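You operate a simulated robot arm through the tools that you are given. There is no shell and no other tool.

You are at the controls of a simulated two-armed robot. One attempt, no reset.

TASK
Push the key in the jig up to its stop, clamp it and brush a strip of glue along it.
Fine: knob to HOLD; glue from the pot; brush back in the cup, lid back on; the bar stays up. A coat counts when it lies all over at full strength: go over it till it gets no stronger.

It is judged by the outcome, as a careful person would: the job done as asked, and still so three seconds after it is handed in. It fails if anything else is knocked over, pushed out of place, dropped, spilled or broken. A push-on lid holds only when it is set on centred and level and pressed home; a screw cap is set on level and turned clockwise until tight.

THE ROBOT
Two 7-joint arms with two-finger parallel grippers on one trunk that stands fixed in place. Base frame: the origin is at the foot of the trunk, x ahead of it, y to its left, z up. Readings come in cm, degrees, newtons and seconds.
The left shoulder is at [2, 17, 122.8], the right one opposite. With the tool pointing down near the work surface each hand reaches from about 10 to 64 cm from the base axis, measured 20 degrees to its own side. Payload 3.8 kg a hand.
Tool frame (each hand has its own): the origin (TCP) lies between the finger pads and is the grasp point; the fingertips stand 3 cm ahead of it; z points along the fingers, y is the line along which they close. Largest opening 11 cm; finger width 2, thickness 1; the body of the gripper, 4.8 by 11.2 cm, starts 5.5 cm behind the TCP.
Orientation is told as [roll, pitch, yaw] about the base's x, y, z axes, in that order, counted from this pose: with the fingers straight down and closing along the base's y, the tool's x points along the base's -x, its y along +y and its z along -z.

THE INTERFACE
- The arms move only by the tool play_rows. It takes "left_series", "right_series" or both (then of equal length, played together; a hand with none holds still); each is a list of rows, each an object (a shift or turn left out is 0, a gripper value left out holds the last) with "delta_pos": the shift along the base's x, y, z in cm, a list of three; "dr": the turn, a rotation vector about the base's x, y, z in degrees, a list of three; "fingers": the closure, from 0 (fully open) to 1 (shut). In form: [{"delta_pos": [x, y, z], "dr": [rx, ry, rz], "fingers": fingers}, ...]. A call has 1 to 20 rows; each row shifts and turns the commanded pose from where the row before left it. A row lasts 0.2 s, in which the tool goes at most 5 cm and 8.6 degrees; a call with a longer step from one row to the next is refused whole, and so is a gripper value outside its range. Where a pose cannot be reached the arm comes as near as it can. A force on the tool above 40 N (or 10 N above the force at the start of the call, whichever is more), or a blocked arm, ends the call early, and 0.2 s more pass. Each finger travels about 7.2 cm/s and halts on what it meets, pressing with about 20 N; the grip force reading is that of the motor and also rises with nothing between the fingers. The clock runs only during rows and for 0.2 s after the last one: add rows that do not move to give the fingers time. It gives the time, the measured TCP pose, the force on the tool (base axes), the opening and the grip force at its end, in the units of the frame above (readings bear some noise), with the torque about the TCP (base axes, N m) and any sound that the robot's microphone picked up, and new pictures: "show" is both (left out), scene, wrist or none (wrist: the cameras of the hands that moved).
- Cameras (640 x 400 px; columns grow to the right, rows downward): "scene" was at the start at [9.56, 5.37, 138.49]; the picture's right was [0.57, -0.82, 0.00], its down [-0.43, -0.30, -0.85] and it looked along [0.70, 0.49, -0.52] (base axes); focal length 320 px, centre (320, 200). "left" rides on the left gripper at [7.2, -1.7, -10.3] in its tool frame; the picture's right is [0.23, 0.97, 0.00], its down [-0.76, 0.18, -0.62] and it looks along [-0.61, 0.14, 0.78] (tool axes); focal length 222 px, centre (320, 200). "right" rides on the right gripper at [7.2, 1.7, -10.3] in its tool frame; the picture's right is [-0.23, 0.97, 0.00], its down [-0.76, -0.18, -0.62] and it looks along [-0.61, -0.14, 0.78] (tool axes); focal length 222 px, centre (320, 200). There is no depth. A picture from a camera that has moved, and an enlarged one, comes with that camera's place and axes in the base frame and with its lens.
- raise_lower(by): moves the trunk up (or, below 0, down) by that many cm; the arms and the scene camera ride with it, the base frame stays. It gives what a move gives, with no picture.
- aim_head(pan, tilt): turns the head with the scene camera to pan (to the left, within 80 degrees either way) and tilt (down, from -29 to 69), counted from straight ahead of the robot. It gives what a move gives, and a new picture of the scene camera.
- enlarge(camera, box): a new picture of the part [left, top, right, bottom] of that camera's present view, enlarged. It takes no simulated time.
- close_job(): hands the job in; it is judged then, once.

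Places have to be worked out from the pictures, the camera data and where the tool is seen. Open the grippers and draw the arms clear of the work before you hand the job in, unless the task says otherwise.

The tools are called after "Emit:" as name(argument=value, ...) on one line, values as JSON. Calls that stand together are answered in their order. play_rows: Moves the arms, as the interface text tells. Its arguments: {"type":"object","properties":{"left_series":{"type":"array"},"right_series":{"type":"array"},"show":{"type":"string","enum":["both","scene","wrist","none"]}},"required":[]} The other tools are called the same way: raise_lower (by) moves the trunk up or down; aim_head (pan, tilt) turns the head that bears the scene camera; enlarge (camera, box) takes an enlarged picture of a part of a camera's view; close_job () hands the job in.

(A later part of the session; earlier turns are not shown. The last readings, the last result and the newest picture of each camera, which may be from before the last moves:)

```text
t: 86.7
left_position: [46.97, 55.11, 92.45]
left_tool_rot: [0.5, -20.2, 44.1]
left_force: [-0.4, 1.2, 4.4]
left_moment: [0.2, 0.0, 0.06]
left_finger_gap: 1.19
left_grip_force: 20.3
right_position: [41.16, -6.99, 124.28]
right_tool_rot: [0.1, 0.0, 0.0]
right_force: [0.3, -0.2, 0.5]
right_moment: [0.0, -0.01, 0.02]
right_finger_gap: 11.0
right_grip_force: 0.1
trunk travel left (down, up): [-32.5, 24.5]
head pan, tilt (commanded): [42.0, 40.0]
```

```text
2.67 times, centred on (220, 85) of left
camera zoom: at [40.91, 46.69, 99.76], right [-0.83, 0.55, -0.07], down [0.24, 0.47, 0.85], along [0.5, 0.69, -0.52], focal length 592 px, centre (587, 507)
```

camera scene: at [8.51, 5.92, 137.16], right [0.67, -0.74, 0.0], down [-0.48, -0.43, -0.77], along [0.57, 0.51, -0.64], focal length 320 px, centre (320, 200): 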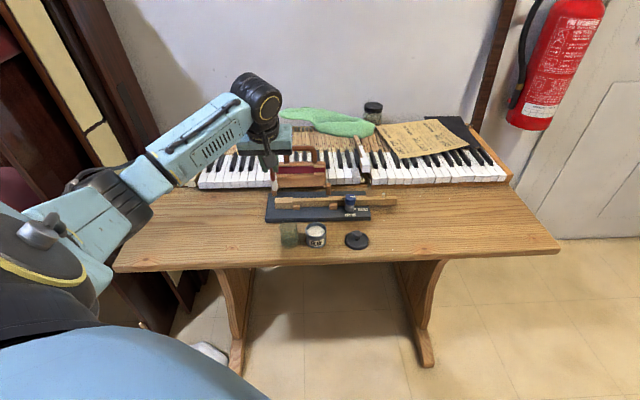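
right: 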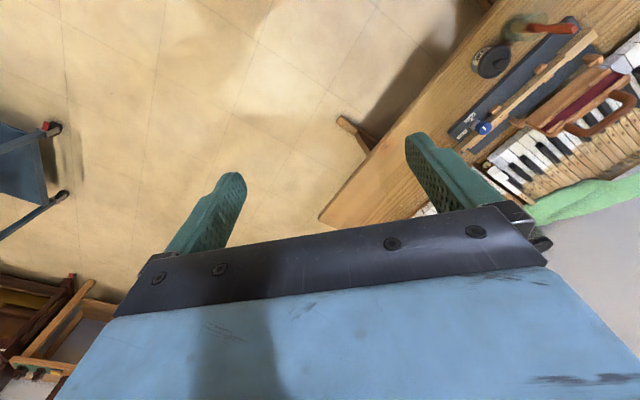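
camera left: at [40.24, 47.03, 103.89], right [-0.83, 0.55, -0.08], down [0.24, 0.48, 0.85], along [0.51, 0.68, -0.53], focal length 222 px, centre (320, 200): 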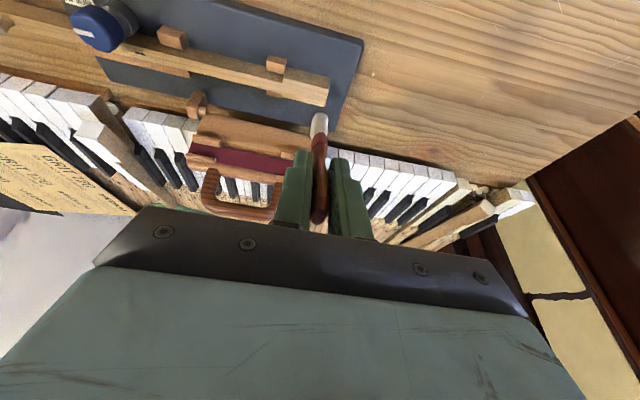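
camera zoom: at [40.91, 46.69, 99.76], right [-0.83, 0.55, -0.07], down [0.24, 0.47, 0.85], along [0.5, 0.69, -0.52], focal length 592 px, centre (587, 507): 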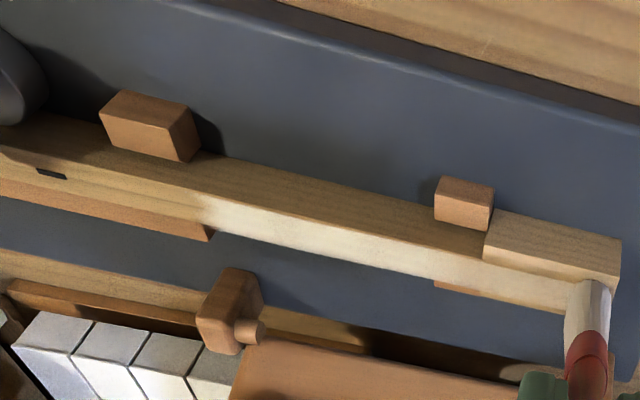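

The shaft is bright white; on the head the coat seems fainter. I lift the brush a little and zoom in for a clear look.

Emit:
play_rows(left_series=[{"delta_pos": [-0.5, 0.5, 1]}, {"delta_pos": [-0.5, 0.5, 1.5]}, {"delta_pos": [0, 0, 0]}], show="none")

Emit:
enlarge(camera="scene", box=[268, 185, 318, 215])

Emit:
enlarge(camera="scene", box=[300, 185, 350, 215])

Emit:
enlarge(camera="left", box=[130, 50, 330, 150])

```text
t: 87.5
left_position: [46.17, 55.98, 94.89]
left_tool_rot: [0.0, -20.0, 43.9]
left_force: [-0.3, -0.4, -0.6]
left_moment: [-0.02, 0.01, -0.02]
left_finger_gap: 1.17
left_grip_force: 20.0
right_position: [41.21, -6.96, 124.23]
right_tool_rot: [0.0, 0.0, 0.0]
right_force: [1.2, 0.3, 0.1]
right_moment: [-0.02, 0.01, -0.03]
right_finger_gap: 11.01
right_grip_force: 0.0
trunk travel left (down, up): [-32.5, 24.5]
head pan, tilt (commanded): [42.0, 40.0]
```

```text
12.80 times, centred on (293, 200) of scene
camera zoom: at [8.51, 5.91, 137.16], right [0.67, -0.74, 0.0], down [-0.48, -0.43, -0.77], along [0.57, 0.51, -0.64], focal length 4091 px, centre (666, 200)
```

zoom: 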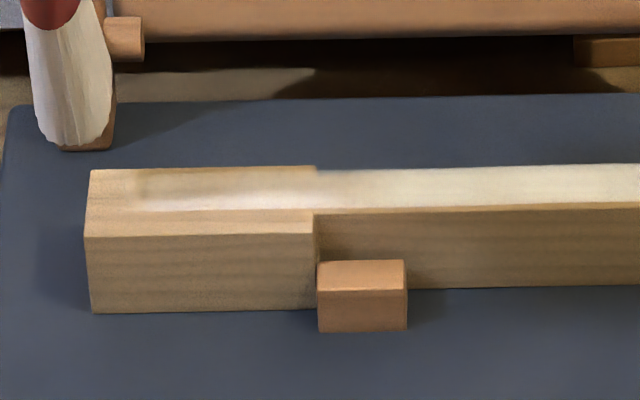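

```text
12.80 times, centred on (325, 200) of scene
camera zoom: at [8.51, 5.91, 137.16], right [0.67, -0.74, 0.0], down [-0.48, -0.43, -0.77], along [0.57, 0.51, -0.64], focal length 4091 px, centre (256, 200)
```

zoom: 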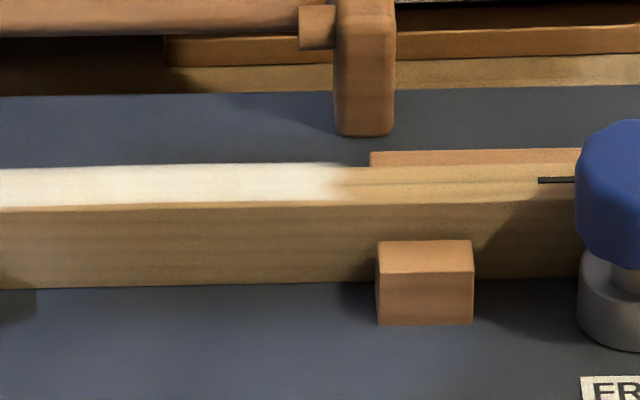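

```text
3.20 times, centred on (230, 100) of left
camera zoom: at [40.02, 47.45, 102.07], right [-0.83, 0.55, -0.08], down [0.24, 0.47, 0.85], along [0.5, 0.68, -0.53], focal length 711 px, centre (608, 520)
```

zoom: 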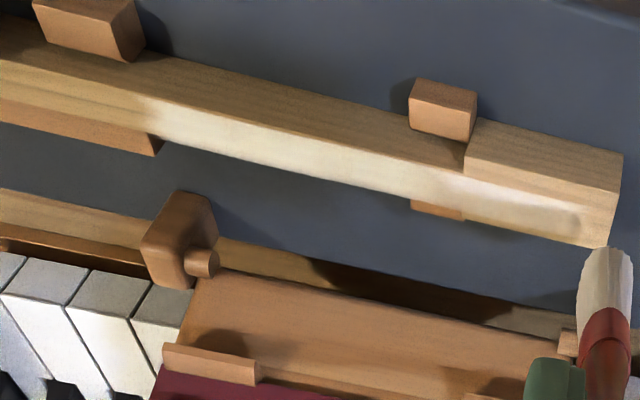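

The strip runs from about 0.9 cm off the left end to s≈14; its left part is weaker because the brush ran dry. I go back to the pot for more glue: raise, return over the pot and untilt.

Emit:
play_rows(left_series=[{"delta_pos": [0, 0, 3]}, {"delta_pos": [0, 0, 3.2]}, {"delta_pos": [0.38, -3.4, 0]}, {"delta_pos": [0.38, -3.4, 0]}, {"delta_pos": [0.38, -3.4, 0]}, {"delta_pos": [0.38, -3.4, 0]}, {"delta_pos": [0, 0, 0], "dr": [-4.63, 4.79, 0]}, {"delta_pos": [0, 0, 0], "dr": [-4.63, 4.79, 0]}, {"delta_pos": [0, 0, 0], "dr": [-4.63, 4.79, 0]}, {"delta_pos": [0, 0, -2]}, {"delta_pos": [0, 0, -2]}, {"delta_pos": [0, 0, 0]}], show="both")

Emit:
enlarge(camera="left", box=[220, 60, 420, 200])

Emit:
enlarge(camera="scene", box=[265, 170, 361, 250])

```text
t: 90.1
left_position: [47.8, 42.22, 97.04]
left_tool_rot: [0.1, -0.1, 44.0]
left_force: [-0.4, 0.4, -1.2]
left_moment: [-0.01, 0.03, 0.02]
left_finger_gap: 1.19
left_grip_force: 20.3
right_position: [41.4, -6.87, 124.27]
right_tool_rot: [0.0, 0.0, 0.0]
right_force: [-0.4, -0.9, 0.1]
right_moment: [0.01, 0.01, 0.0]
right_finger_gap: 11.01
right_grip_force: 0.0
trunk travel left (down, up): [-32.5, 24.5]
head pan, tilt (commanded): [42.0, 40.0]
camera scene: at [8.51, 5.89, 137.16], right [0.67, -0.74, 0.0], down [-0.48, -0.43, -0.77], along [0.57, 0.51, -0.64], focal length 320 px, centre (320, 200)
camera left: at [43.89, 35.97, 107.41], right [-0.84, 0.54, 0.0], down [0.42, 0.66, 0.62], along [0.34, 0.52, -0.78], focal length 222 px, centre (320, 200)
```

scene: 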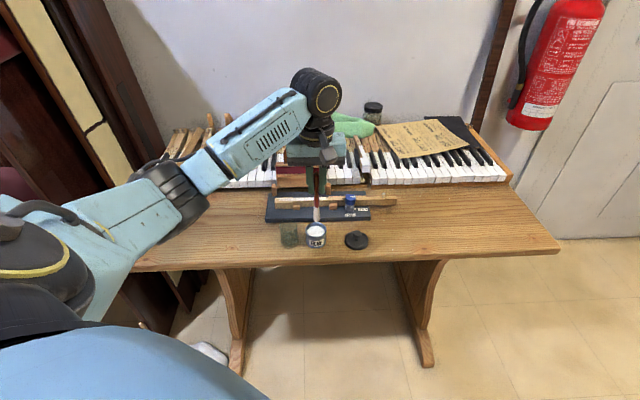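
left: 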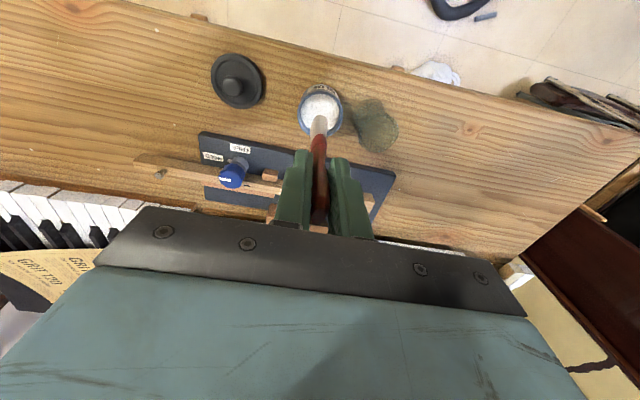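

```text
2.86 times, centred on (320, 130) of left
camera zoom: at [43.89, 35.97, 107.41], right [-0.84, 0.54, 0.0], down [0.42, 0.66, 0.62], along [0.34, 0.52, -0.78], focal length 635 px, centre (320, 400)
```

zoom: 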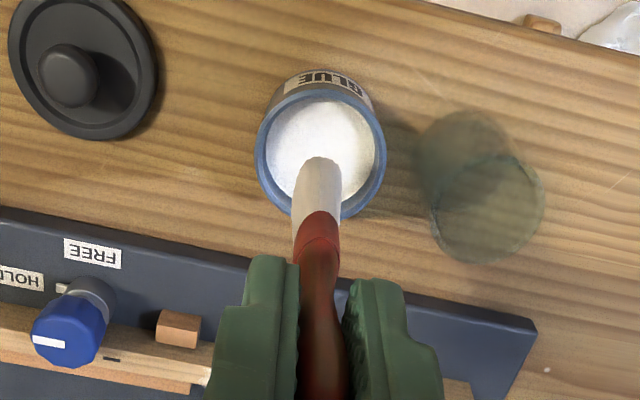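

```text
5.00 times, centred on (313, 210) of scene
camera zoom: at [8.51, 5.89, 137.16], right [0.67, -0.74, 0.0], down [-0.48, -0.43, -0.77], along [0.57, 0.51, -0.64], focal length 1598 px, centre (355, 150)
```

zoom: 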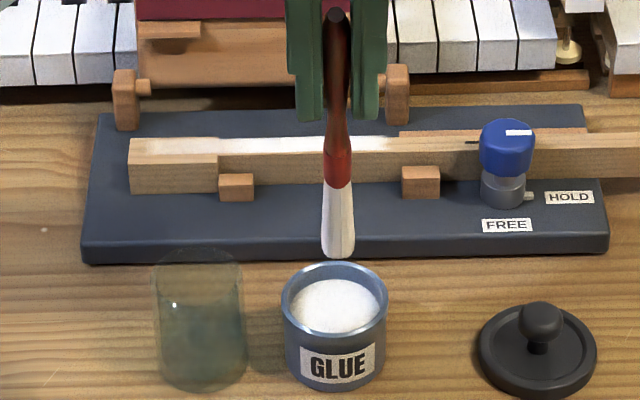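

The brush is well over the pot opening. I dip again to just contact.

Emit:
play_rows(left_series=[{"delta_pos": [0, 0, -2]}, {"delta_pos": [0, 0, -2]}, {"delta_pos": [0, 0, -1.4]}, {"delta_pos": [0, 0, -0.2]}, {"delta_pos": [0, 0, -0.15]}, {"delta_pos": [0, 0, 0]}, {"delta_pos": [0, 0, 0]}], show="none")

Emit:
enlarge(camera="scene", box=[290, 195, 340, 245])

```text
t: 91.7
left_position: [47.85, 42.22, 91.25]
left_tool_rot: [0.0, -0.1, 43.9]
left_force: [0.5, 0.3, -0.5]
left_moment: [0.01, -0.02, -0.01]
left_finger_gap: 1.17
left_grip_force: 19.7
right_position: [41.26, -6.94, 124.24]
right_tool_rot: [0.1, 0.1, -0.1]
right_force: [-0.3, 0.1, -0.5]
right_moment: [0.01, -0.01, 0.01]
right_finger_gap: 11.0
right_grip_force: 0.1
trunk travel left (down, up): [-32.5, 24.5]
head pan, tilt (commanded): [42.0, 40.0]
```

```text
8.00 times, centred on (315, 220) of scene
camera zoom: at [8.52, 5.9, 137.16], right [0.67, -0.74, 0.0], down [-0.48, -0.43, -0.77], along [0.57, 0.51, -0.64], focal length 2557 px, centre (360, 40)
```

zoom: 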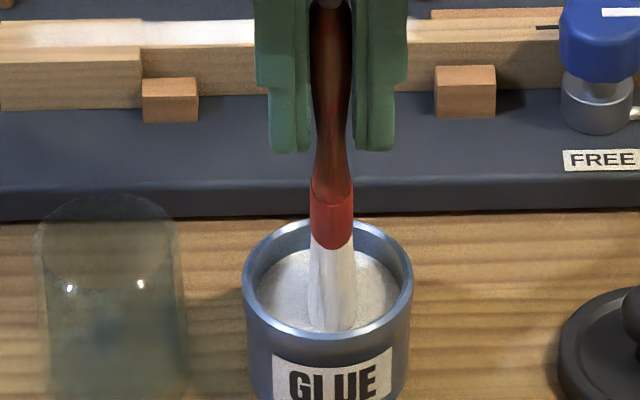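

No contact yet; I go down in small steps until it touches.

Emit:
play_rows(left_series=[{"delta_pos": [0, 0, -0.15]}, {"delta_pos": [0, 0, -0.15]}, {"delta_pos": [0, 0, -0.1]}, {"delta_pos": [0, 0, 0]}], show="none")

Emit:
enlarge(camera="scene", box=[290, 195, 340, 245])

```text
t: 92.7
left_position: [47.81, 42.23, 91.23]
left_tool_rot: [-0.1, -0.4, 44.1]
left_force: [0.9, 2.8, 18.5]
left_moment: [0.23, -0.09, -0.01]
left_finger_gap: 1.18
left_grip_force: 20.0
right_position: [41.2, -6.95, 124.28]
right_tool_rot: [0.1, 0.0, -0.1]
right_force: [0.8, -0.3, -0.7]
right_moment: [-0.01, 0.0, -0.04]
right_finger_gap: 11.0
right_grip_force: 0.1
trunk travel left (down, up): [-32.5, 24.5]
head pan, tilt (commanded): [42.0, 40.0]
```

```text
8.00 times, centred on (315, 220) of scene
camera zoom: at [8.39, 5.81, 137.19], right [0.67, -0.74, 0.0], down [-0.48, -0.43, -0.77], along [0.57, 0.51, -0.64], focal length 2557 px, centre (360, 40)
```

zoom: 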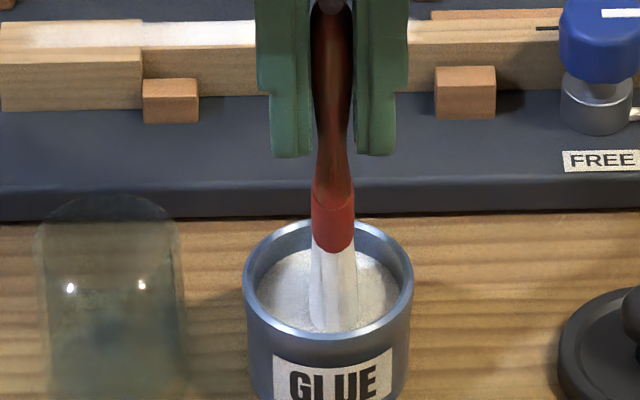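

Loaded again (18 N contact). I lift out, tilt, and return to the left end of the strip, slightly more to the far side this time.

Emit:
play_rows(left_series=[{"delta_pos": [0, 0, 0.5]}, {"delta_pos": [0, 0, 1]}, {"delta_pos": [0, 0, 1.5]}, {"delta_pos": [0, 0, 2]}, {"delta_pos": [0, 0, 2.5]}, {"delta_pos": [0, 0, 2.5]}, {"delta_pos": [0, 0, 0.3], "dr": [4.63, -4.79, 0]}, {"delta_pos": [0, 0, 0.3], "dr": [4.63, -4.79, 0]}, {"delta_pos": [0, 0, 0.3], "dr": [4.63, -4.79, 0]}, {"delta_pos": [-0.23, 3.32, 0]}, {"delta_pos": [-0.23, 3.32, -1]}, {"delta_pos": [-0.23, 3.32, -1.5]}, {"delta_pos": [-0.23, 3.31, -2]}, {"delta_pos": [0, 0, -2]}, {"delta_pos": [0, 0, -1.8]}, {"delta_pos": [0, 0, 0]}], show="none")

Emit:
enlarge(camera="scene", box=[255, 170, 335, 220])

Emit:
enlarge(camera="left", box=[200, 60, 400, 160])

```text
t: 96.1
left_position: [46.8, 55.61, 93.59]
left_tool_rot: [0.0, -20.1, 43.9]
left_force: [0.7, -0.1, 0.1]
left_moment: [0.01, -0.02, 0.02]
left_finger_gap: 1.19
left_grip_force: 20.3
right_position: [41.34, -6.89, 124.18]
right_tool_rot: [0.1, 0.0, -0.1]
right_force: [0.1, 0.7, 0.4]
right_moment: [-0.03, 0.02, -0.04]
right_finger_gap: 11.01
right_grip_force: 0.1
trunk travel left (down, up): [-32.5, 24.5]
head pan, tilt (commanded): [42.0, 40.0]
```

```text
8.00 times, centred on (295, 195) of scene
camera zoom: at [8.51, 5.89, 137.16], right [0.67, -0.74, 0.0], down [-0.48, -0.43, -0.77], along [0.57, 0.51, -0.64], focal length 2557 px, centre (520, 240)
```

zoom: 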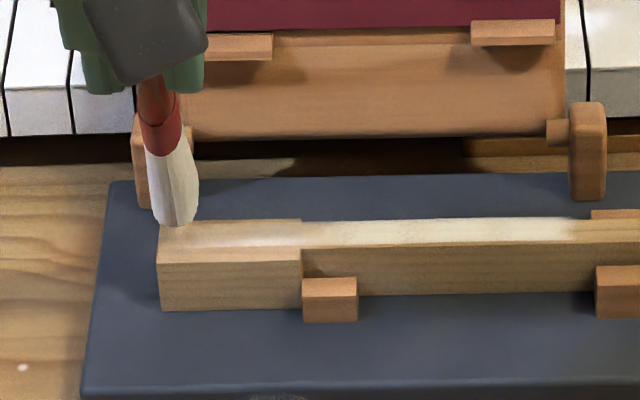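

```text
3.20 times, centred on (300, 110) of left
camera zoom: at [40.69, 47.14, 100.9], right [-0.83, 0.55, -0.08], down [0.24, 0.47, 0.85], along [0.5, 0.68, -0.53], focal length 711 px, centre (384, 488)
```

zoom: 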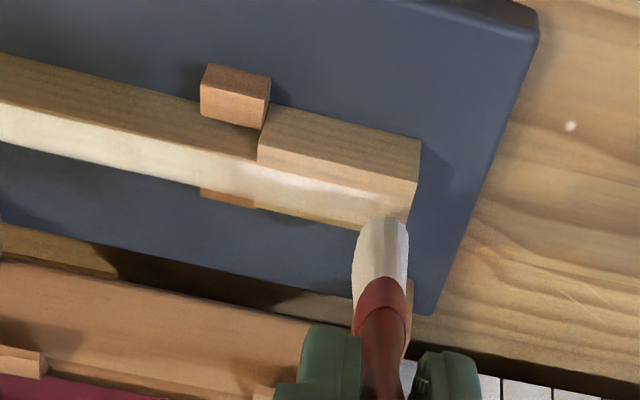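

Now I lower to contact and stroke back and forth over the left half.

Emit:
play_rows(left_series=[{"delta_pos": [0, 0, -0.6]}, {"delta_pos": [0, 0, -0.3]}, {"delta_pos": [0, 0, -0.2]}, {"delta_pos": [0, 0, -0.1]}, {"delta_pos": [0, 0, 0]}], show="none")

```text
t: 97.3
left_position: [46.85, 55.48, 92.53]
left_tool_rot: [-0.1, -20.3, 44.0]
left_force: [-0.7, -1.1, 10.4]
left_moment: [0.17, -0.23, -0.03]
left_finger_gap: 1.17
left_grip_force: 20.4
right_position: [41.12, -7.01, 124.16]
right_tool_rot: [0.1, 0.0, 0.0]
right_force: [-1.1, -0.8, 0.6]
right_moment: [0.03, -0.05, -0.01]
right_finger_gap: 11.0
right_grip_force: 0.0
trunk travel left (down, up): [-32.5, 24.5]
head pan, tilt (commanded): [42.0, 40.0]
```

Contact at 10 N. I stroke right 6.3 cm and back at a gentle pace.

Emit:
play_rows(left_series=[{"delta_pos": [0.49, -0.505, 0]}, {"delta_pos": [0.49, -0.505, 0]}, {"delta_pos": [0.49, -0.505, 0]}, {"delta_pos": [0.49, -0.505, 0]}, {"delta_pos": [0.49, -0.505, 0]}, {"delta_pos": [0.49, -0.505, 0]}, {"delta_pos": [0.49, -0.505, 0]}, {"delta_pos": [0.49, -0.505, 0]}, {"delta_pos": [0.49, -0.505, 0]}, {"delta_pos": [-0.49, 0.505, 0]}, {"delta_pos": [-0.49, 0.505, 0]}, {"delta_pos": [-0.49, 0.505, 0]}, {"delta_pos": [-0.49, 0.505, 0]}, {"delta_pos": [-0.49, 0.505, 0]}, {"delta_pos": [-0.49, 0.505, 0]}, {"delta_pos": [-0.49, 0.505, 0]}, {"delta_pos": [-0.49, 0.505, 0]}, {"delta_pos": [-0.49, 0.505, 0]}, {"delta_pos": [-0.2, 0.2, 0]}], show="none")

Emit:
enlarge(camera="scene", box=[255, 170, 335, 220])

Emit:
enlarge(camera="left", box=[160, 50, 360, 150])

```text
t: 101.3
left_position: [46.55, 55.7, 92.27]
left_tool_rot: [0.0, -20.1, 43.9]
left_force: [-0.5, 0.3, -1.3]
left_moment: [0.01, -0.03, 0.0]
left_finger_gap: 1.19
left_grip_force: 20.0
right_position: [41.2, -6.87, 124.33]
right_tool_rot: [0.0, 0.0, 0.1]
right_force: [0.1, -0.3, -0.7]
right_moment: [-0.02, -0.03, -0.02]
right_finger_gap: 11.01
right_grip_force: 0.1
trunk travel left (down, up): [-32.5, 24.5]
head pan, tilt (commanded): [42.0, 40.0]
```

```text
8.00 times, centred on (295, 195) of scene
camera zoom: at [8.52, 5.9, 137.16], right [0.67, -0.74, 0.0], down [-0.48, -0.43, -0.77], along [0.57, 0.51, -0.64], focal length 2557 px, centre (520, 240)
```

zoom: 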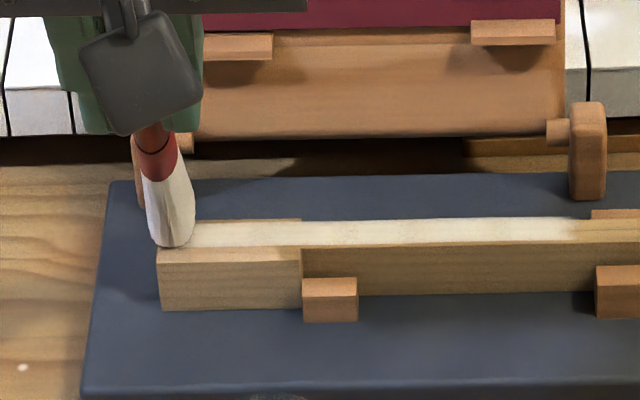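

```text
3.20 times, centred on (260, 100) of left
camera zoom: at [40.42, 47.19, 99.52], right [-0.83, 0.55, -0.08], down [0.24, 0.48, 0.85], along [0.51, 0.68, -0.53], focal length 711 px, centre (512, 520)
```

zoom: 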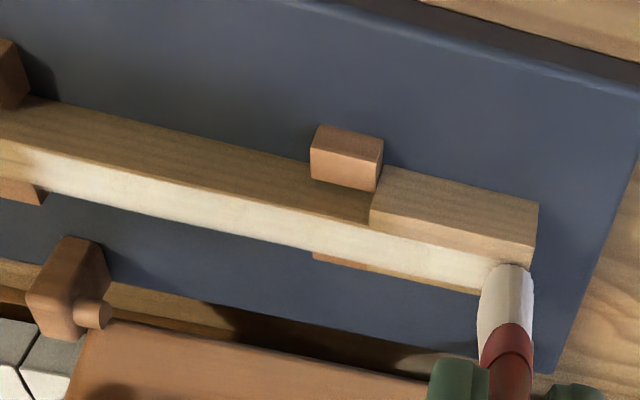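

The strip on the head is now filled white. The brush has just slipped off the left end, so I raise 0.4 cm before moving in again, then make a full pass to the right end of the strip and back.

Emit:
play_rows(left_series=[{"delta_pos": [0, 0, 0.5]}, {"delta_pos": [0.5, -0.5, 0]}, {"delta_pos": [0, 0, -0.25]}, {"delta_pos": [0, 0, -0.15]}, {"delta_pos": [0, 0, 0]}], show="none")

```text
t: 102.5
left_position: [47.12, 55.2, 92.32]
left_tool_rot: [0.1, -20.1, 44.0]
left_force: [-0.6, 0.8, 0.3]
left_moment: [0.0, 0.0, -0.02]
left_finger_gap: 1.2
left_grip_force: 19.9
right_position: [41.34, -6.89, 124.17]
right_tool_rot: [0.1, 0.0, -0.1]
right_force: [-1.0, 0.3, 0.8]
right_moment: [-0.01, 0.04, -0.01]
right_finger_gap: 11.01
right_grip_force: 0.0
trunk travel left (down, up): [-32.5, 24.5]
head pan, tilt (commanded): [42.0, 40.0]
```

No contact at 92.3 now, so the brush may have shifted slightly in the grip; I look.

Emit:
enlarge(camera="scene", box=[255, 160, 335, 220])

Emit:
enlarge(camera="left", box=[220, 60, 420, 200])

```text
6.67 times, centred on (295, 190) of scene
camera zoom: at [8.51, 5.91, 137.16], right [0.67, -0.74, 0.0], down [-0.48, -0.43, -0.77], along [0.57, 0.51, -0.64], focal length 2131 px, centre (487, 267)
```

zoom: 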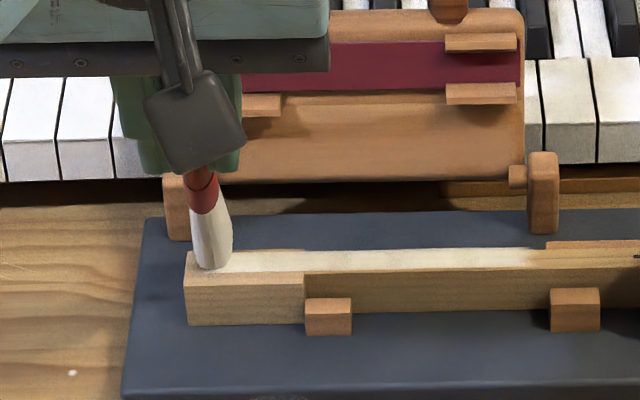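

```text
2.86 times, centred on (320, 130) of left
camera zoom: at [40.97, 46.76, 99.62], right [-0.83, 0.55, -0.08], down [0.24, 0.48, 0.85], along [0.5, 0.68, -0.53], focal length 635 px, centre (320, 400)
```

zoom: 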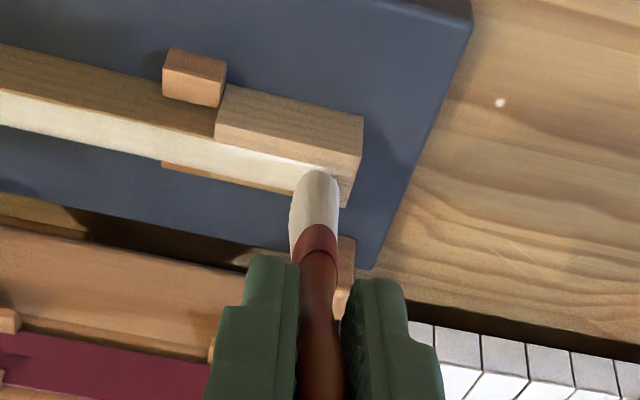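

The brush has pivoted ~4° outward in the grip from the pressing, nothing worse. I shift 0.3 cm toward the near side, and find contact again more lightly.

Emit:
play_rows(left_series=[{"delta_pos": [-0.2, -0.2, 0]}, {"delta_pos": [0, 0, -0.1]}, {"delta_pos": [0, 0, -0.1]}, {"delta_pos": [0, 0, 0]}], show="none")

```text
t: 103.5
left_position: [46.88, 55.02, 92.07]
left_tool_rot: [0.1, -20.1, 44.0]
left_force: [0.6, -0.3, -0.2]
left_moment: [-0.01, 0.01, 0.03]
left_finger_gap: 1.19
left_grip_force: 20.0
right_position: [41.24, -6.97, 124.25]
right_tool_rot: [0.0, 0.0, 0.0]
right_force: [-0.3, 1.5, -0.5]
right_moment: [-0.01, -0.01, -0.04]
right_finger_gap: 11.02
right_grip_force: 0.0
trunk travel left (down, up): [-32.5, 24.5]
head pan, tilt (commanded): [42.0, 40.0]
```

Still free; I lower a bit more.

Emit:
play_rows(left_series=[{"delta_pos": [0, 0, -0.1]}, {"delta_pos": [0, 0, -0.1]}, {"delta_pos": [0, 0, 0]}], show="none")

Emit:
enlarge(camera="scene", box=[255, 170, 335, 220])

Emit:
enlarge(camera="left", box=[240, 70, 400, 170])

```text
t: 104.3
left_position: [46.9, 54.94, 92.15]
left_tool_rot: [-0.1, -20.2, 44.0]
left_force: [0.5, 0.2, 5.8]
left_moment: [0.15, -0.2, -0.02]
left_finger_gap: 1.19
left_grip_force: 19.8
right_position: [41.24, -7.04, 124.35]
right_tool_rot: [-0.1, 0.1, 0.0]
right_force: [-0.5, -0.2, 0.2]
right_moment: [0.0, 0.01, 0.01]
right_finger_gap: 11.03
right_grip_force: 0.0
trunk travel left (down, up): [-32.5, 24.5]
head pan, tilt (commanded): [42.0, 40.0]
```

```text
8.00 times, centred on (295, 195) of scene
camera zoom: at [8.48, 5.85, 137.17], right [0.67, -0.74, 0.0], down [-0.48, -0.43, -0.77], along [0.57, 0.51, -0.64], focal length 2557 px, centre (520, 240)
```

zoom: 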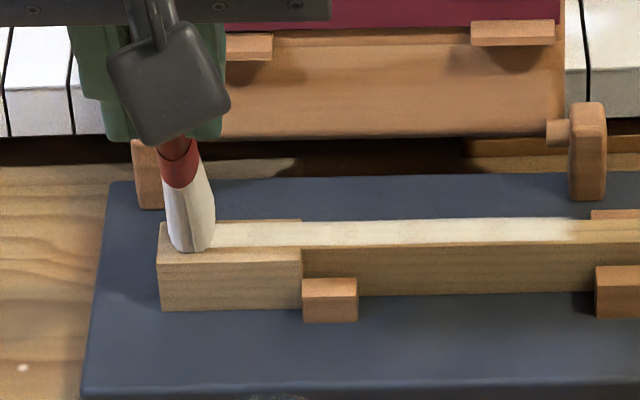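

```text
4.00 times, centred on (320, 120) of left
camera zoom: at [40.74, 46.57, 99.34], right [-0.83, 0.55, -0.08], down [0.24, 0.47, 0.85], along [0.51, 0.69, -0.52], focal length 888 px, centre (320, 520)
```

zoom: 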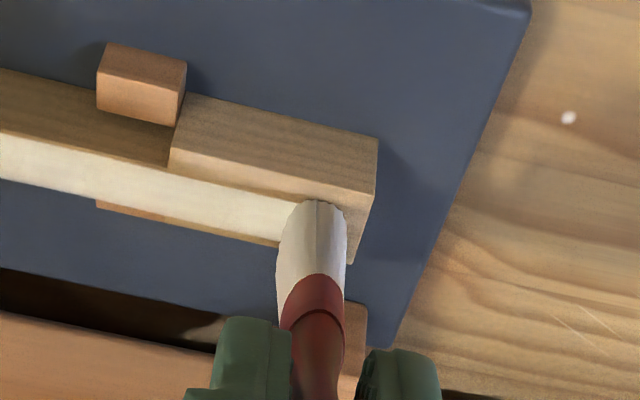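

Contact at ~6 N. I make a full pass to the right end of the strip.

Emit:
play_rows(left_series=[{"delta_pos": [0.66, -0.685, 0]}, {"delta_pos": [0.66, -0.685, 0]}, {"delta_pos": [0.66, -0.685, 0]}, {"delta_pos": [0.66, -0.685, 0]}, {"delta_pos": [0.66, -0.685, 0]}, {"delta_pos": [0.66, -0.685, 0]}, {"delta_pos": [0.66, -0.685, 0]}, {"delta_pos": [0.66, -0.685, 0]}, {"delta_pos": [0.66, -0.685, 0]}, {"delta_pos": [0.66, -0.685, 0]}, {"delta_pos": [0.66, -0.685, 0]}, {"delta_pos": [0.66, -0.685, 0]}, {"delta_pos": [0.66, -0.685, 0]}, {"delta_pos": [0.66, -0.685, 0]}, {"delta_pos": [0.66, -0.685, 0]}, {"delta_pos": [0, 0, 0]}], show="none")

Emit:
enlarge(camera="scene", box=[265, 165, 377, 230])

Emit:
enlarge(camera="left", box=[260, 60, 500, 180])

```text
t: 107.7
left_position: [56.87, 44.62, 92.12]
left_tool_rot: [0.1, -20.0, 43.9]
left_force: [-0.1, -1.1, 1.0]
left_moment: [0.05, 0.02, 0.04]
left_finger_gap: 1.2
left_grip_force: 19.9
right_position: [41.25, -6.92, 124.3]
right_tool_rot: [-0.1, 0.0, 0.0]
right_force: [-0.1, 0.4, -0.3]
right_moment: [0.02, 0.01, 0.04]
right_finger_gap: 10.99
right_grip_force: 0.0
trunk travel left (down, up): [-32.5, 24.5]
head pan, tilt (commanded): [42.0, 40.0]
```

```text
5.71 times, centred on (321, 198) of scene
camera zoom: at [8.5, 5.9, 137.16], right [0.67, -0.74, 0.0], down [-0.48, -0.43, -0.77], along [0.57, 0.51, -0.64], focal length 1826 px, centre (314, 214)
```

zoom: 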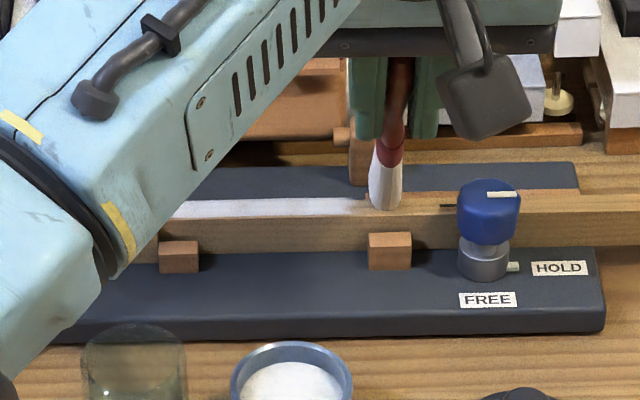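

```text
2.67 times, centred on (380, 120) of left
camera zoom: at [50.68, 36.17, 99.25], right [-0.83, 0.55, -0.08], down [0.24, 0.48, 0.85], along [0.5, 0.68, -0.53], focal length 592 px, centre (160, 413)
```

zoom: 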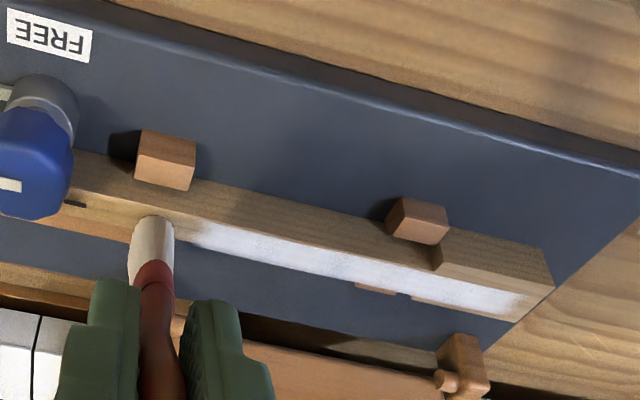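

The strip is white along its length. I make the return pass slightly to the near side with a bit more pressure.

Emit:
play_rows(left_series=[{"delta_pos": [-0.25, -0.2, -0.12]}, {"delta_pos": [-0.66, 0.685, 0]}, {"delta_pos": [-0.66, 0.685, 0]}, {"delta_pos": [-0.66, 0.685, 0]}, {"delta_pos": [-0.66, 0.685, 0]}, {"delta_pos": [-0.66, 0.685, 0]}, {"delta_pos": [-0.66, 0.685, 0]}, {"delta_pos": [-0.66, 0.685, 0]}, {"delta_pos": [-0.66, 0.685, 0]}, {"delta_pos": [-0.66, 0.685, 0]}, {"delta_pos": [-0.66, 0.685, 0]}, {"delta_pos": [-0.66, 0.685, 0]}, {"delta_pos": [-0.66, 0.685, 0]}, {"delta_pos": [-0.66, 0.685, 0]}, {"delta_pos": [-0.66, 0.685, 0]}, {"delta_pos": [-0.4, 0.41, 0]}, {"delta_pos": [0, 0, 0]}], show="none")

Emit:
enlarge(camera="scene", box=[255, 170, 351, 220])

Emit:
enlarge(camera="left", box=[120, 40, 360, 160])

```text
t: 111.3
left_position: [46.83, 54.56, 91.76]
left_tool_rot: [0.3, -20.1, 43.9]
left_force: [0.2, -0.7, 3.5]
left_moment: [0.04, -0.11, 0.0]
left_finger_gap: 1.2
left_grip_force: 19.6
right_position: [41.27, -6.94, 124.18]
right_tool_rot: [0.0, 0.0, -0.1]
right_force: [-0.2, -0.7, 0.7]
right_moment: [0.02, -0.03, -0.01]
right_finger_gap: 11.0
right_grip_force: 0.0
trunk travel left (down, up): [-32.5, 24.5]
head pan, tilt (commanded): [42.0, 40.0]
```

```text
6.67 times, centred on (303, 195) of scene
camera zoom: at [8.49, 5.86, 137.17], right [0.67, -0.74, 0.0], down [-0.48, -0.43, -0.77], along [0.57, 0.51, -0.64], focal length 2131 px, centre (433, 233)
```

zoom: 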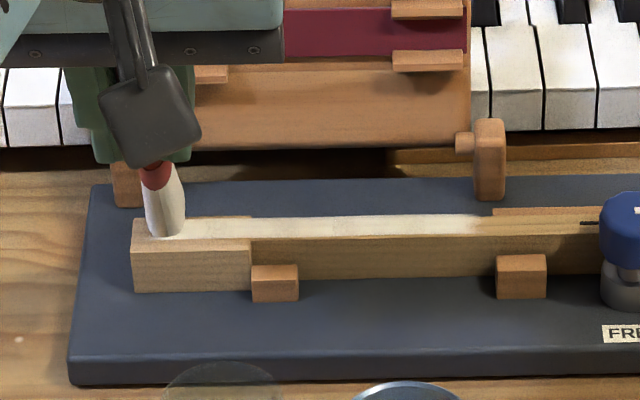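

```text
2.67 times, centred on (240, 100) of left
camera zoom: at [40.7, 46.16, 99.06], right [-0.83, 0.55, -0.07], down [0.24, 0.47, 0.85], along [0.5, 0.69, -0.53], focal length 592 px, centre (533, 467)
```

zoom: 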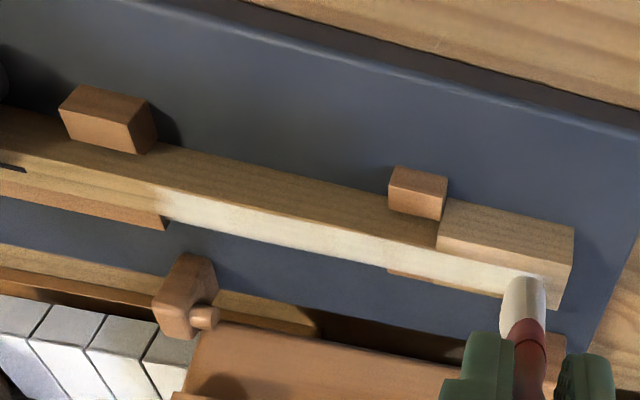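

I lift the brush off and examine the strip closely.

Emit:
play_rows(left_series=[{"delta_pos": [-0.7, 0.7, 1.2]}, {"delta_pos": [-1, 1, 2]}, {"delta_pos": [-1, 0.5, 2]}, {"delta_pos": [0, 0, 0]}], show="none")

Emit:
enlarge(camera="scene", box=[268, 185, 318, 215])

Emit:
enlarge(camera="scene", box=[300, 185, 350, 215])

Emit:
enlarge(camera="left", box=[130, 40, 330, 150])

```text
t: 112.3
left_position: [44.25, 56.82, 96.98]
left_tool_rot: [0.0, -20.0, 43.9]
left_force: [0.2, 0.8, -0.7]
left_moment: [0.0, 0.0, -0.02]
left_finger_gap: 1.21
left_grip_force: 20.1
right_position: [41.28, -6.87, 124.28]
right_tool_rot: [0.0, 0.0, 0.0]
right_force: [0.6, -0.2, -0.2]
right_moment: [0.0, -0.03, 0.01]
right_finger_gap: 11.01
right_grip_force: 0.1
trunk travel left (down, up): [-32.5, 24.5]
head pan, tilt (commanded): [42.0, 40.0]
```

```text
12.80 times, centred on (293, 200) of scene
camera zoom: at [8.53, 5.91, 137.16], right [0.67, -0.74, 0.0], down [-0.48, -0.43, -0.77], along [0.57, 0.51, -0.64], focal length 4091 px, centre (666, 200)
```

zoom: 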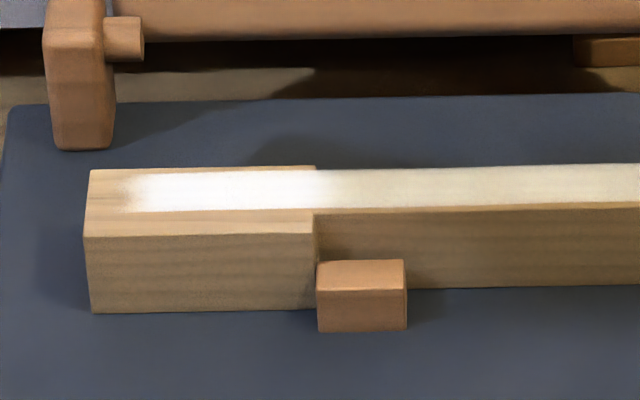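

```text
12.80 times, centred on (325, 200) of scene
camera zoom: at [8.53, 5.91, 137.16], right [0.67, -0.74, 0.0], down [-0.48, -0.43, -0.77], along [0.57, 0.51, -0.64], focal length 4091 px, centre (256, 200)
```

zoom: 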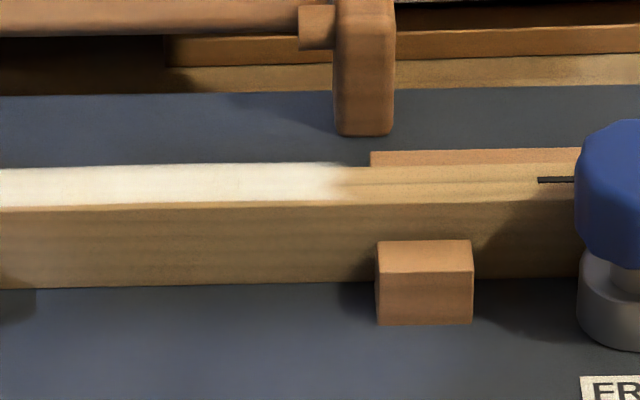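

```text
3.20 times, centred on (230, 95) of left
camera zoom: at [38.05, 48.23, 104.32], right [-0.83, 0.55, -0.08], down [0.24, 0.47, 0.85], along [0.5, 0.68, -0.53], focal length 711 px, centre (608, 536)
```

zoom: 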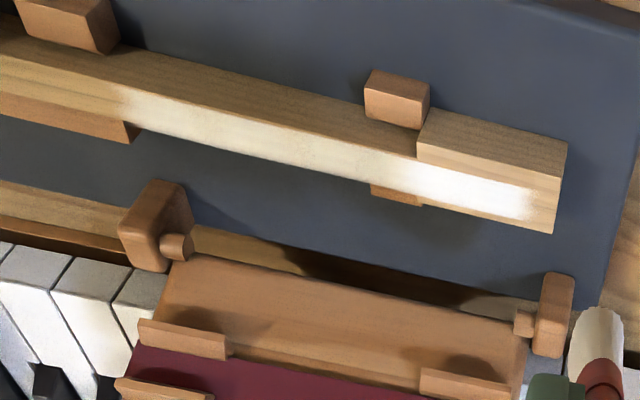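

The head part is bright white while the rest looks a bit duller (maybe shadow, maybe thinner). I return toward the pot, which also clears the view, and compare.

Emit:
play_rows(left_series=[{"delta_pos": [0, 0, 2]}, {"delta_pos": [0, 0, 2]}, {"delta_pos": [0.89, -3.64, 0]}, {"delta_pos": [0.89, -3.64, 0]}, {"delta_pos": [0.89, -3.64, 0]}, {"delta_pos": [0.89, -3.64, 0]}, {"delta_pos": [0, 0, 0], "dr": [-4.63, 4.79, 0]}, {"delta_pos": [0, 0, 0], "dr": [-4.63, 4.79, 0]}, {"delta_pos": [0, 0, 0], "dr": [-4.63, 4.79, 0]}, {"delta_pos": [0, 0, 0]}], show="both")

Emit:
enlarge(camera="left", box=[220, 60, 420, 200])

Emit:
enlarge(camera="scene", box=[265, 165, 361, 250])

Emit:
enlarge(camera="scene", box=[268, 185, 348, 215])

```text
t: 114.5
left_position: [47.82, 42.09, 101.02]
left_tool_rot: [0.1, 0.0, 43.9]
left_force: [-0.7, -0.6, -0.5]
left_moment: [-0.03, -0.02, 0.0]
left_finger_gap: 1.22
left_grip_force: 20.0
right_position: [41.23, -7.04, 124.32]
right_tool_rot: [0.0, 0.1, 0.0]
right_force: [0.6, 0.3, 0.1]
right_moment: [-0.01, 0.02, -0.02]
right_finger_gap: 11.01
right_grip_force: 0.0
trunk travel left (down, up): [-32.5, 24.5]
head pan, tilt (commanded): [42.0, 40.0]
camera scene: at [8.51, 5.88, 137.16], right [0.67, -0.74, 0.0], down [-0.48, -0.43, -0.77], along [0.57, 0.51, -0.64], focal length 320 px, centre (320, 200)
camera left: at [43.84, 35.84, 111.44], right [-0.84, 0.54, 0.0], down [0.42, 0.66, 0.62], along [0.34, 0.52, -0.78], focal length 222 px, centre (320, 200)
```

scene: 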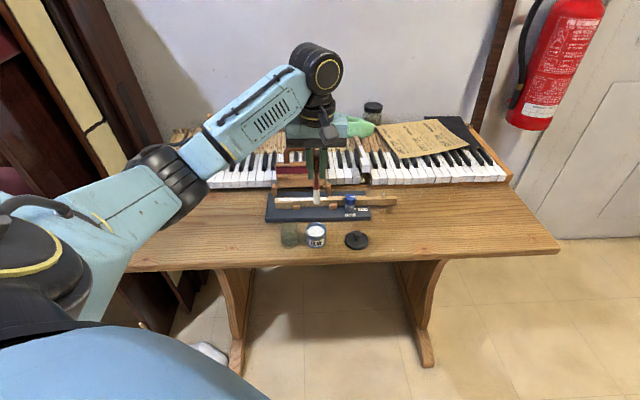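
left: 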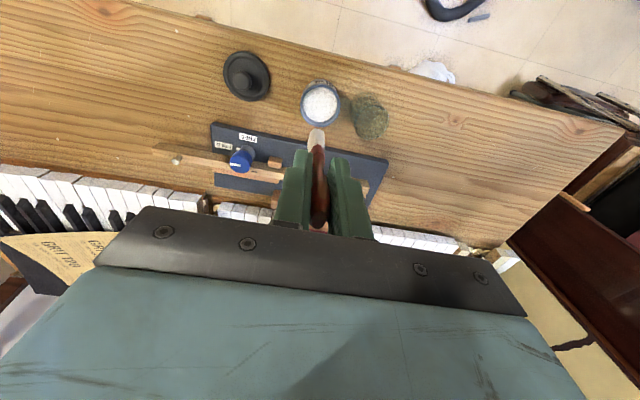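

```text
2.86 times, centred on (320, 130) of left
camera zoom: at [43.84, 35.84, 111.44], right [-0.84, 0.54, 0.0], down [0.42, 0.66, 0.62], along [0.34, 0.52, -0.78], focal length 635 px, centre (320, 400)
```

zoom: 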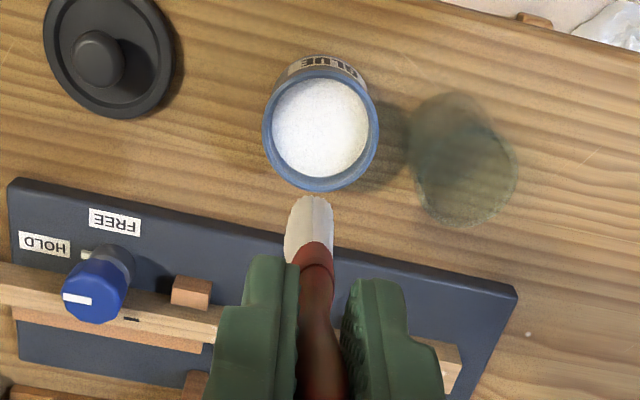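

```text
4.71 times, centred on (313, 208) of scene
camera zoom: at [8.51, 5.88, 137.16], right [0.67, -0.74, 0.0], down [-0.48, -0.43, -0.77], along [0.57, 0.51, -0.64], focal length 1504 px, centre (353, 165)
```

zoom: 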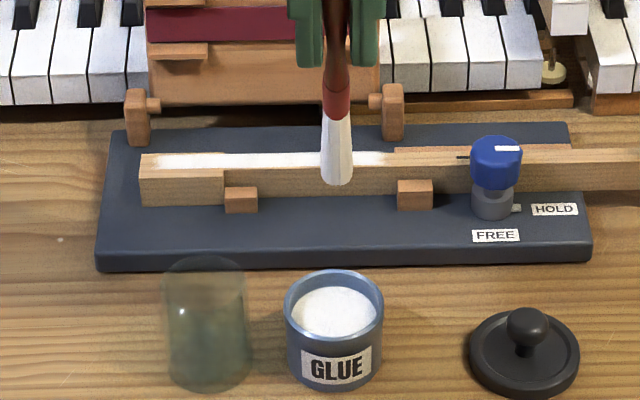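

```text
8.00 times, centred on (308, 200) of scene
camera zoom: at [8.51, 5.88, 137.16], right [0.67, -0.74, 0.0], down [-0.48, -0.43, -0.77], along [0.57, 0.51, -0.64], focal length 2557 px, centre (416, 200)
```

zoom: 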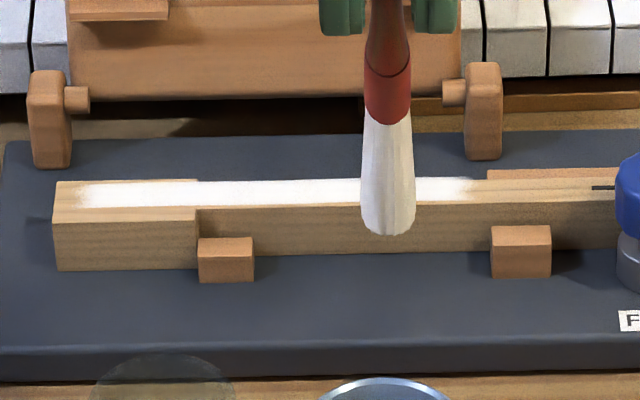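

With the shadow gone the strip looks evenly white. I zoom closer at both halves.

Emit:
enlarge(camera="scene", box=[270, 190, 314, 210])

Emit:
enlarge(camera="scene", box=[306, 188, 350, 208])

Emit:
enlarge(camera="left", box=[260, 150, 390, 220])

```text
14.55 times, centred on (292, 200) of scene
camera zoom: at [8.51, 5.88, 137.16], right [0.67, -0.74, 0.0], down [-0.48, -0.43, -0.77], along [0.57, 0.51, -0.64], focal length 4649 px, centre (727, 200)
```

zoom: 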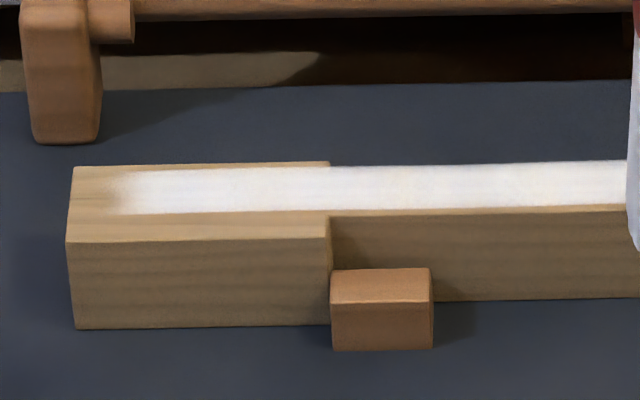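

```text
14.55 times, centred on (328, 198) of scene
camera zoom: at [8.51, 5.88, 137.16], right [0.67, -0.74, 0.0], down [-0.48, -0.43, -0.77], along [0.57, 0.51, -0.64], focal length 4649 px, centre (204, 229)
```

zoom: 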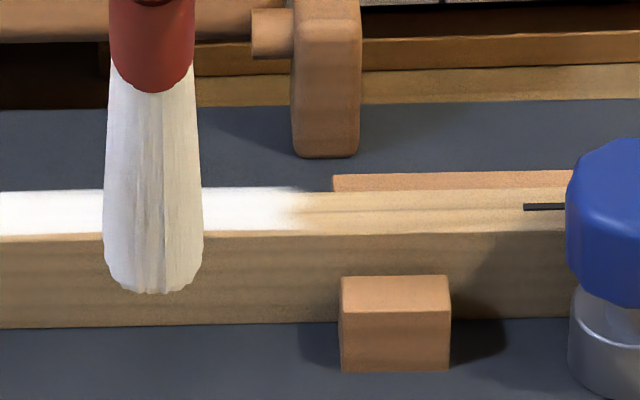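

```text
4.92 times, centred on (325, 185) of left
camera zoom: at [43.84, 35.84, 111.44], right [-0.84, 0.54, 0.0], down [0.42, 0.66, 0.62], along [0.34, 0.52, -0.78], focal length 1094 px, centre (295, 274)
```

zoom: 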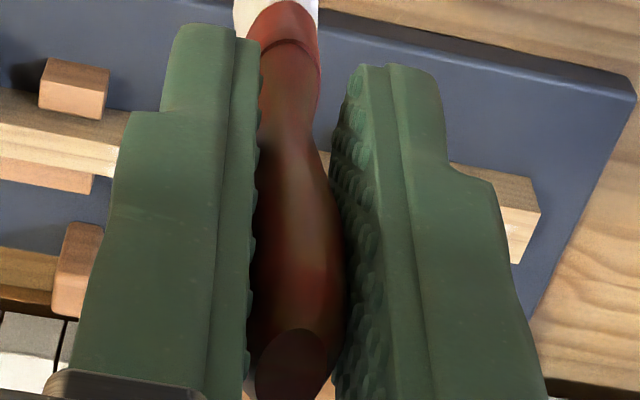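

The coat is white all along, but I want it certain to be at full strength, so I'll reload and go over it again. The brush leans ~9° outward in the grip now, so I tilt the tool −9° to hold the brush vertical over the pot.

Emit:
play_rows(left_series=[{"delta_pos": [0.14, 0.2, 0], "dr": [-3.13, 3.24, 0]}, {"delta_pos": [0.14, 0.2, 0], "dr": [-3.13, 3.24, 0]}, {"delta_pos": [0, 0, -2]}, {"delta_pos": [0, 0, -2]}, {"delta_pos": [0, 0, 0]}], show="none")

Emit:
enlarge(camera="left", box=[220, 60, 420, 200])

Emit:
enlarge(camera="scene", box=[265, 165, 361, 250])

```text
t: 115.7
left_position: [48.14, 42.57, 96.77]
left_tool_rot: [0.1, 8.9, 43.9]
left_force: [0.6, 0.1, -0.2]
left_moment: [0.0, 0.01, 0.0]
left_finger_gap: 1.17
left_grip_force: 19.5
right_position: [41.2, -7.03, 124.19]
right_tool_rot: [0.0, 0.0, 0.0]
right_force: [0.6, -0.6, -1.0]
right_moment: [-0.02, 0.01, 0.05]
right_finger_gap: 11.0
right_grip_force: 0.1
trunk travel left (down, up): [-32.5, 24.5]
head pan, tilt (commanded): [42.0, 40.0]
```

```text
2.86 times, centred on (320, 130) of left
camera zoom: at [45.44, 37.46, 108.26], right [-0.84, 0.55, 0.04], down [0.49, 0.72, 0.5], along [0.25, 0.43, -0.87], focal length 635 px, centre (320, 400)
```

zoom: 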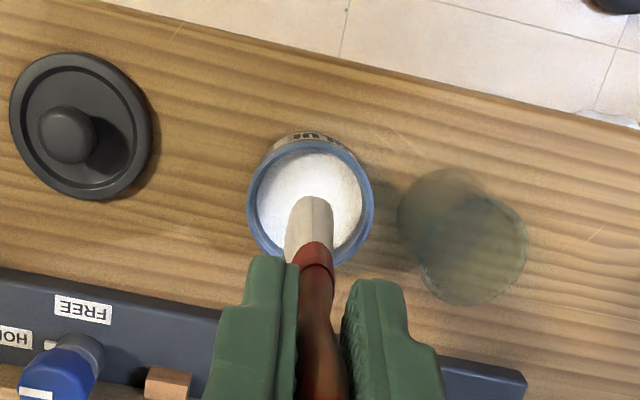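

```text
4.71 times, centred on (313, 208) of scene
camera zoom: at [8.51, 5.9, 137.16], right [0.67, -0.74, 0.0], down [-0.48, -0.43, -0.77], along [0.57, 0.51, -0.64], focal length 1504 px, centre (353, 165)
```

zoom: 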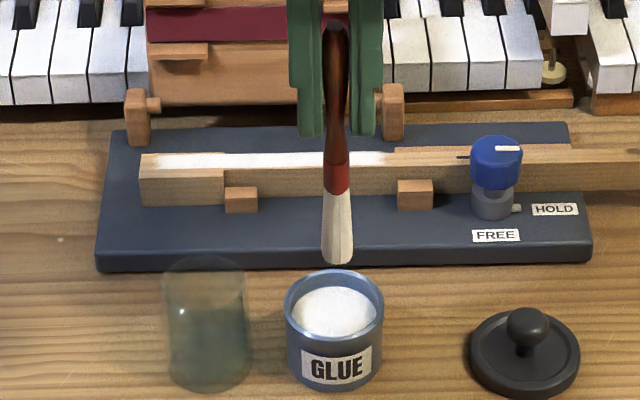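

Aligned over the pot. I dip to contact.

Emit:
play_rows(left_series=[{"delta_pos": [0, 0, -2]}, {"delta_pos": [0, 0, -2]}, {"delta_pos": [0, 0, -1.2]}, {"delta_pos": [0, 0, -0.2]}, {"delta_pos": [0, 0, -0.15]}, {"delta_pos": [0, 0, -0.15]}, {"delta_pos": [0, 0, 0]}], show="none")

Emit:
enlarge(camera="scene", box=[290, 195, 340, 245])

```text
t: 117.3
left_position: [48.24, 42.62, 91.42]
left_tool_rot: [0.0, 8.9, 43.9]
left_force: [0.2, -1.0, 0.4]
left_moment: [-0.01, -0.01, -0.02]
left_finger_gap: 1.2
left_grip_force: 20.5
right_position: [41.24, -6.97, 124.31]
right_tool_rot: [0.0, 0.0, 0.0]
right_force: [0.9, -0.2, 0.7]
right_moment: [0.01, 0.01, -0.01]
right_finger_gap: 11.0
right_grip_force: 0.1
trunk travel left (down, up): [-32.5, 24.5]
head pan, tilt (commanded): [42.0, 40.0]
```

```text
8.00 times, centred on (315, 220) of scene
camera zoom: at [8.52, 5.9, 137.16], right [0.67, -0.74, 0.0], down [-0.48, -0.43, -0.77], along [0.57, 0.51, -0.64], focal length 2557 px, centre (360, 40)
```

zoom: 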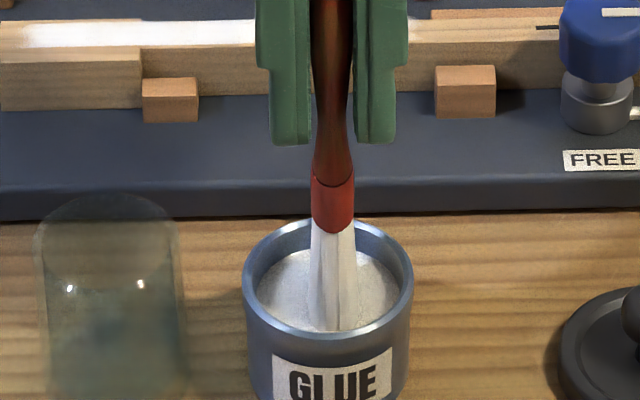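

Emit:
play_rows(left_series=[{"delta_pos": [0, 0, -0.15]}, {"delta_pos": [0, 0, -0.15]}, {"delta_pos": [0, 0, -0.1]}, {"delta_pos": [0, 0, 0]}], show="none")

```text
t: 118.3
left_position: [48.23, 42.52, 90.95]
left_tool_rot: [0.1, 8.9, 44.1]
left_force: [0.2, 0.4, -0.1]
left_moment: [-0.04, -0.02, -0.01]
left_finger_gap: 1.22
left_grip_force: 19.6
right_position: [41.19, -6.95, 124.24]
right_tool_rot: [0.0, 0.0, 0.0]
right_force: [-0.2, 0.8, 0.4]
right_moment: [-0.03, 0.01, 0.0]
right_finger_gap: 11.01
right_grip_force: 0.0
trunk travel left (down, up): [-32.5, 24.5]
head pan, tilt (commanded): [42.0, 40.0]
```

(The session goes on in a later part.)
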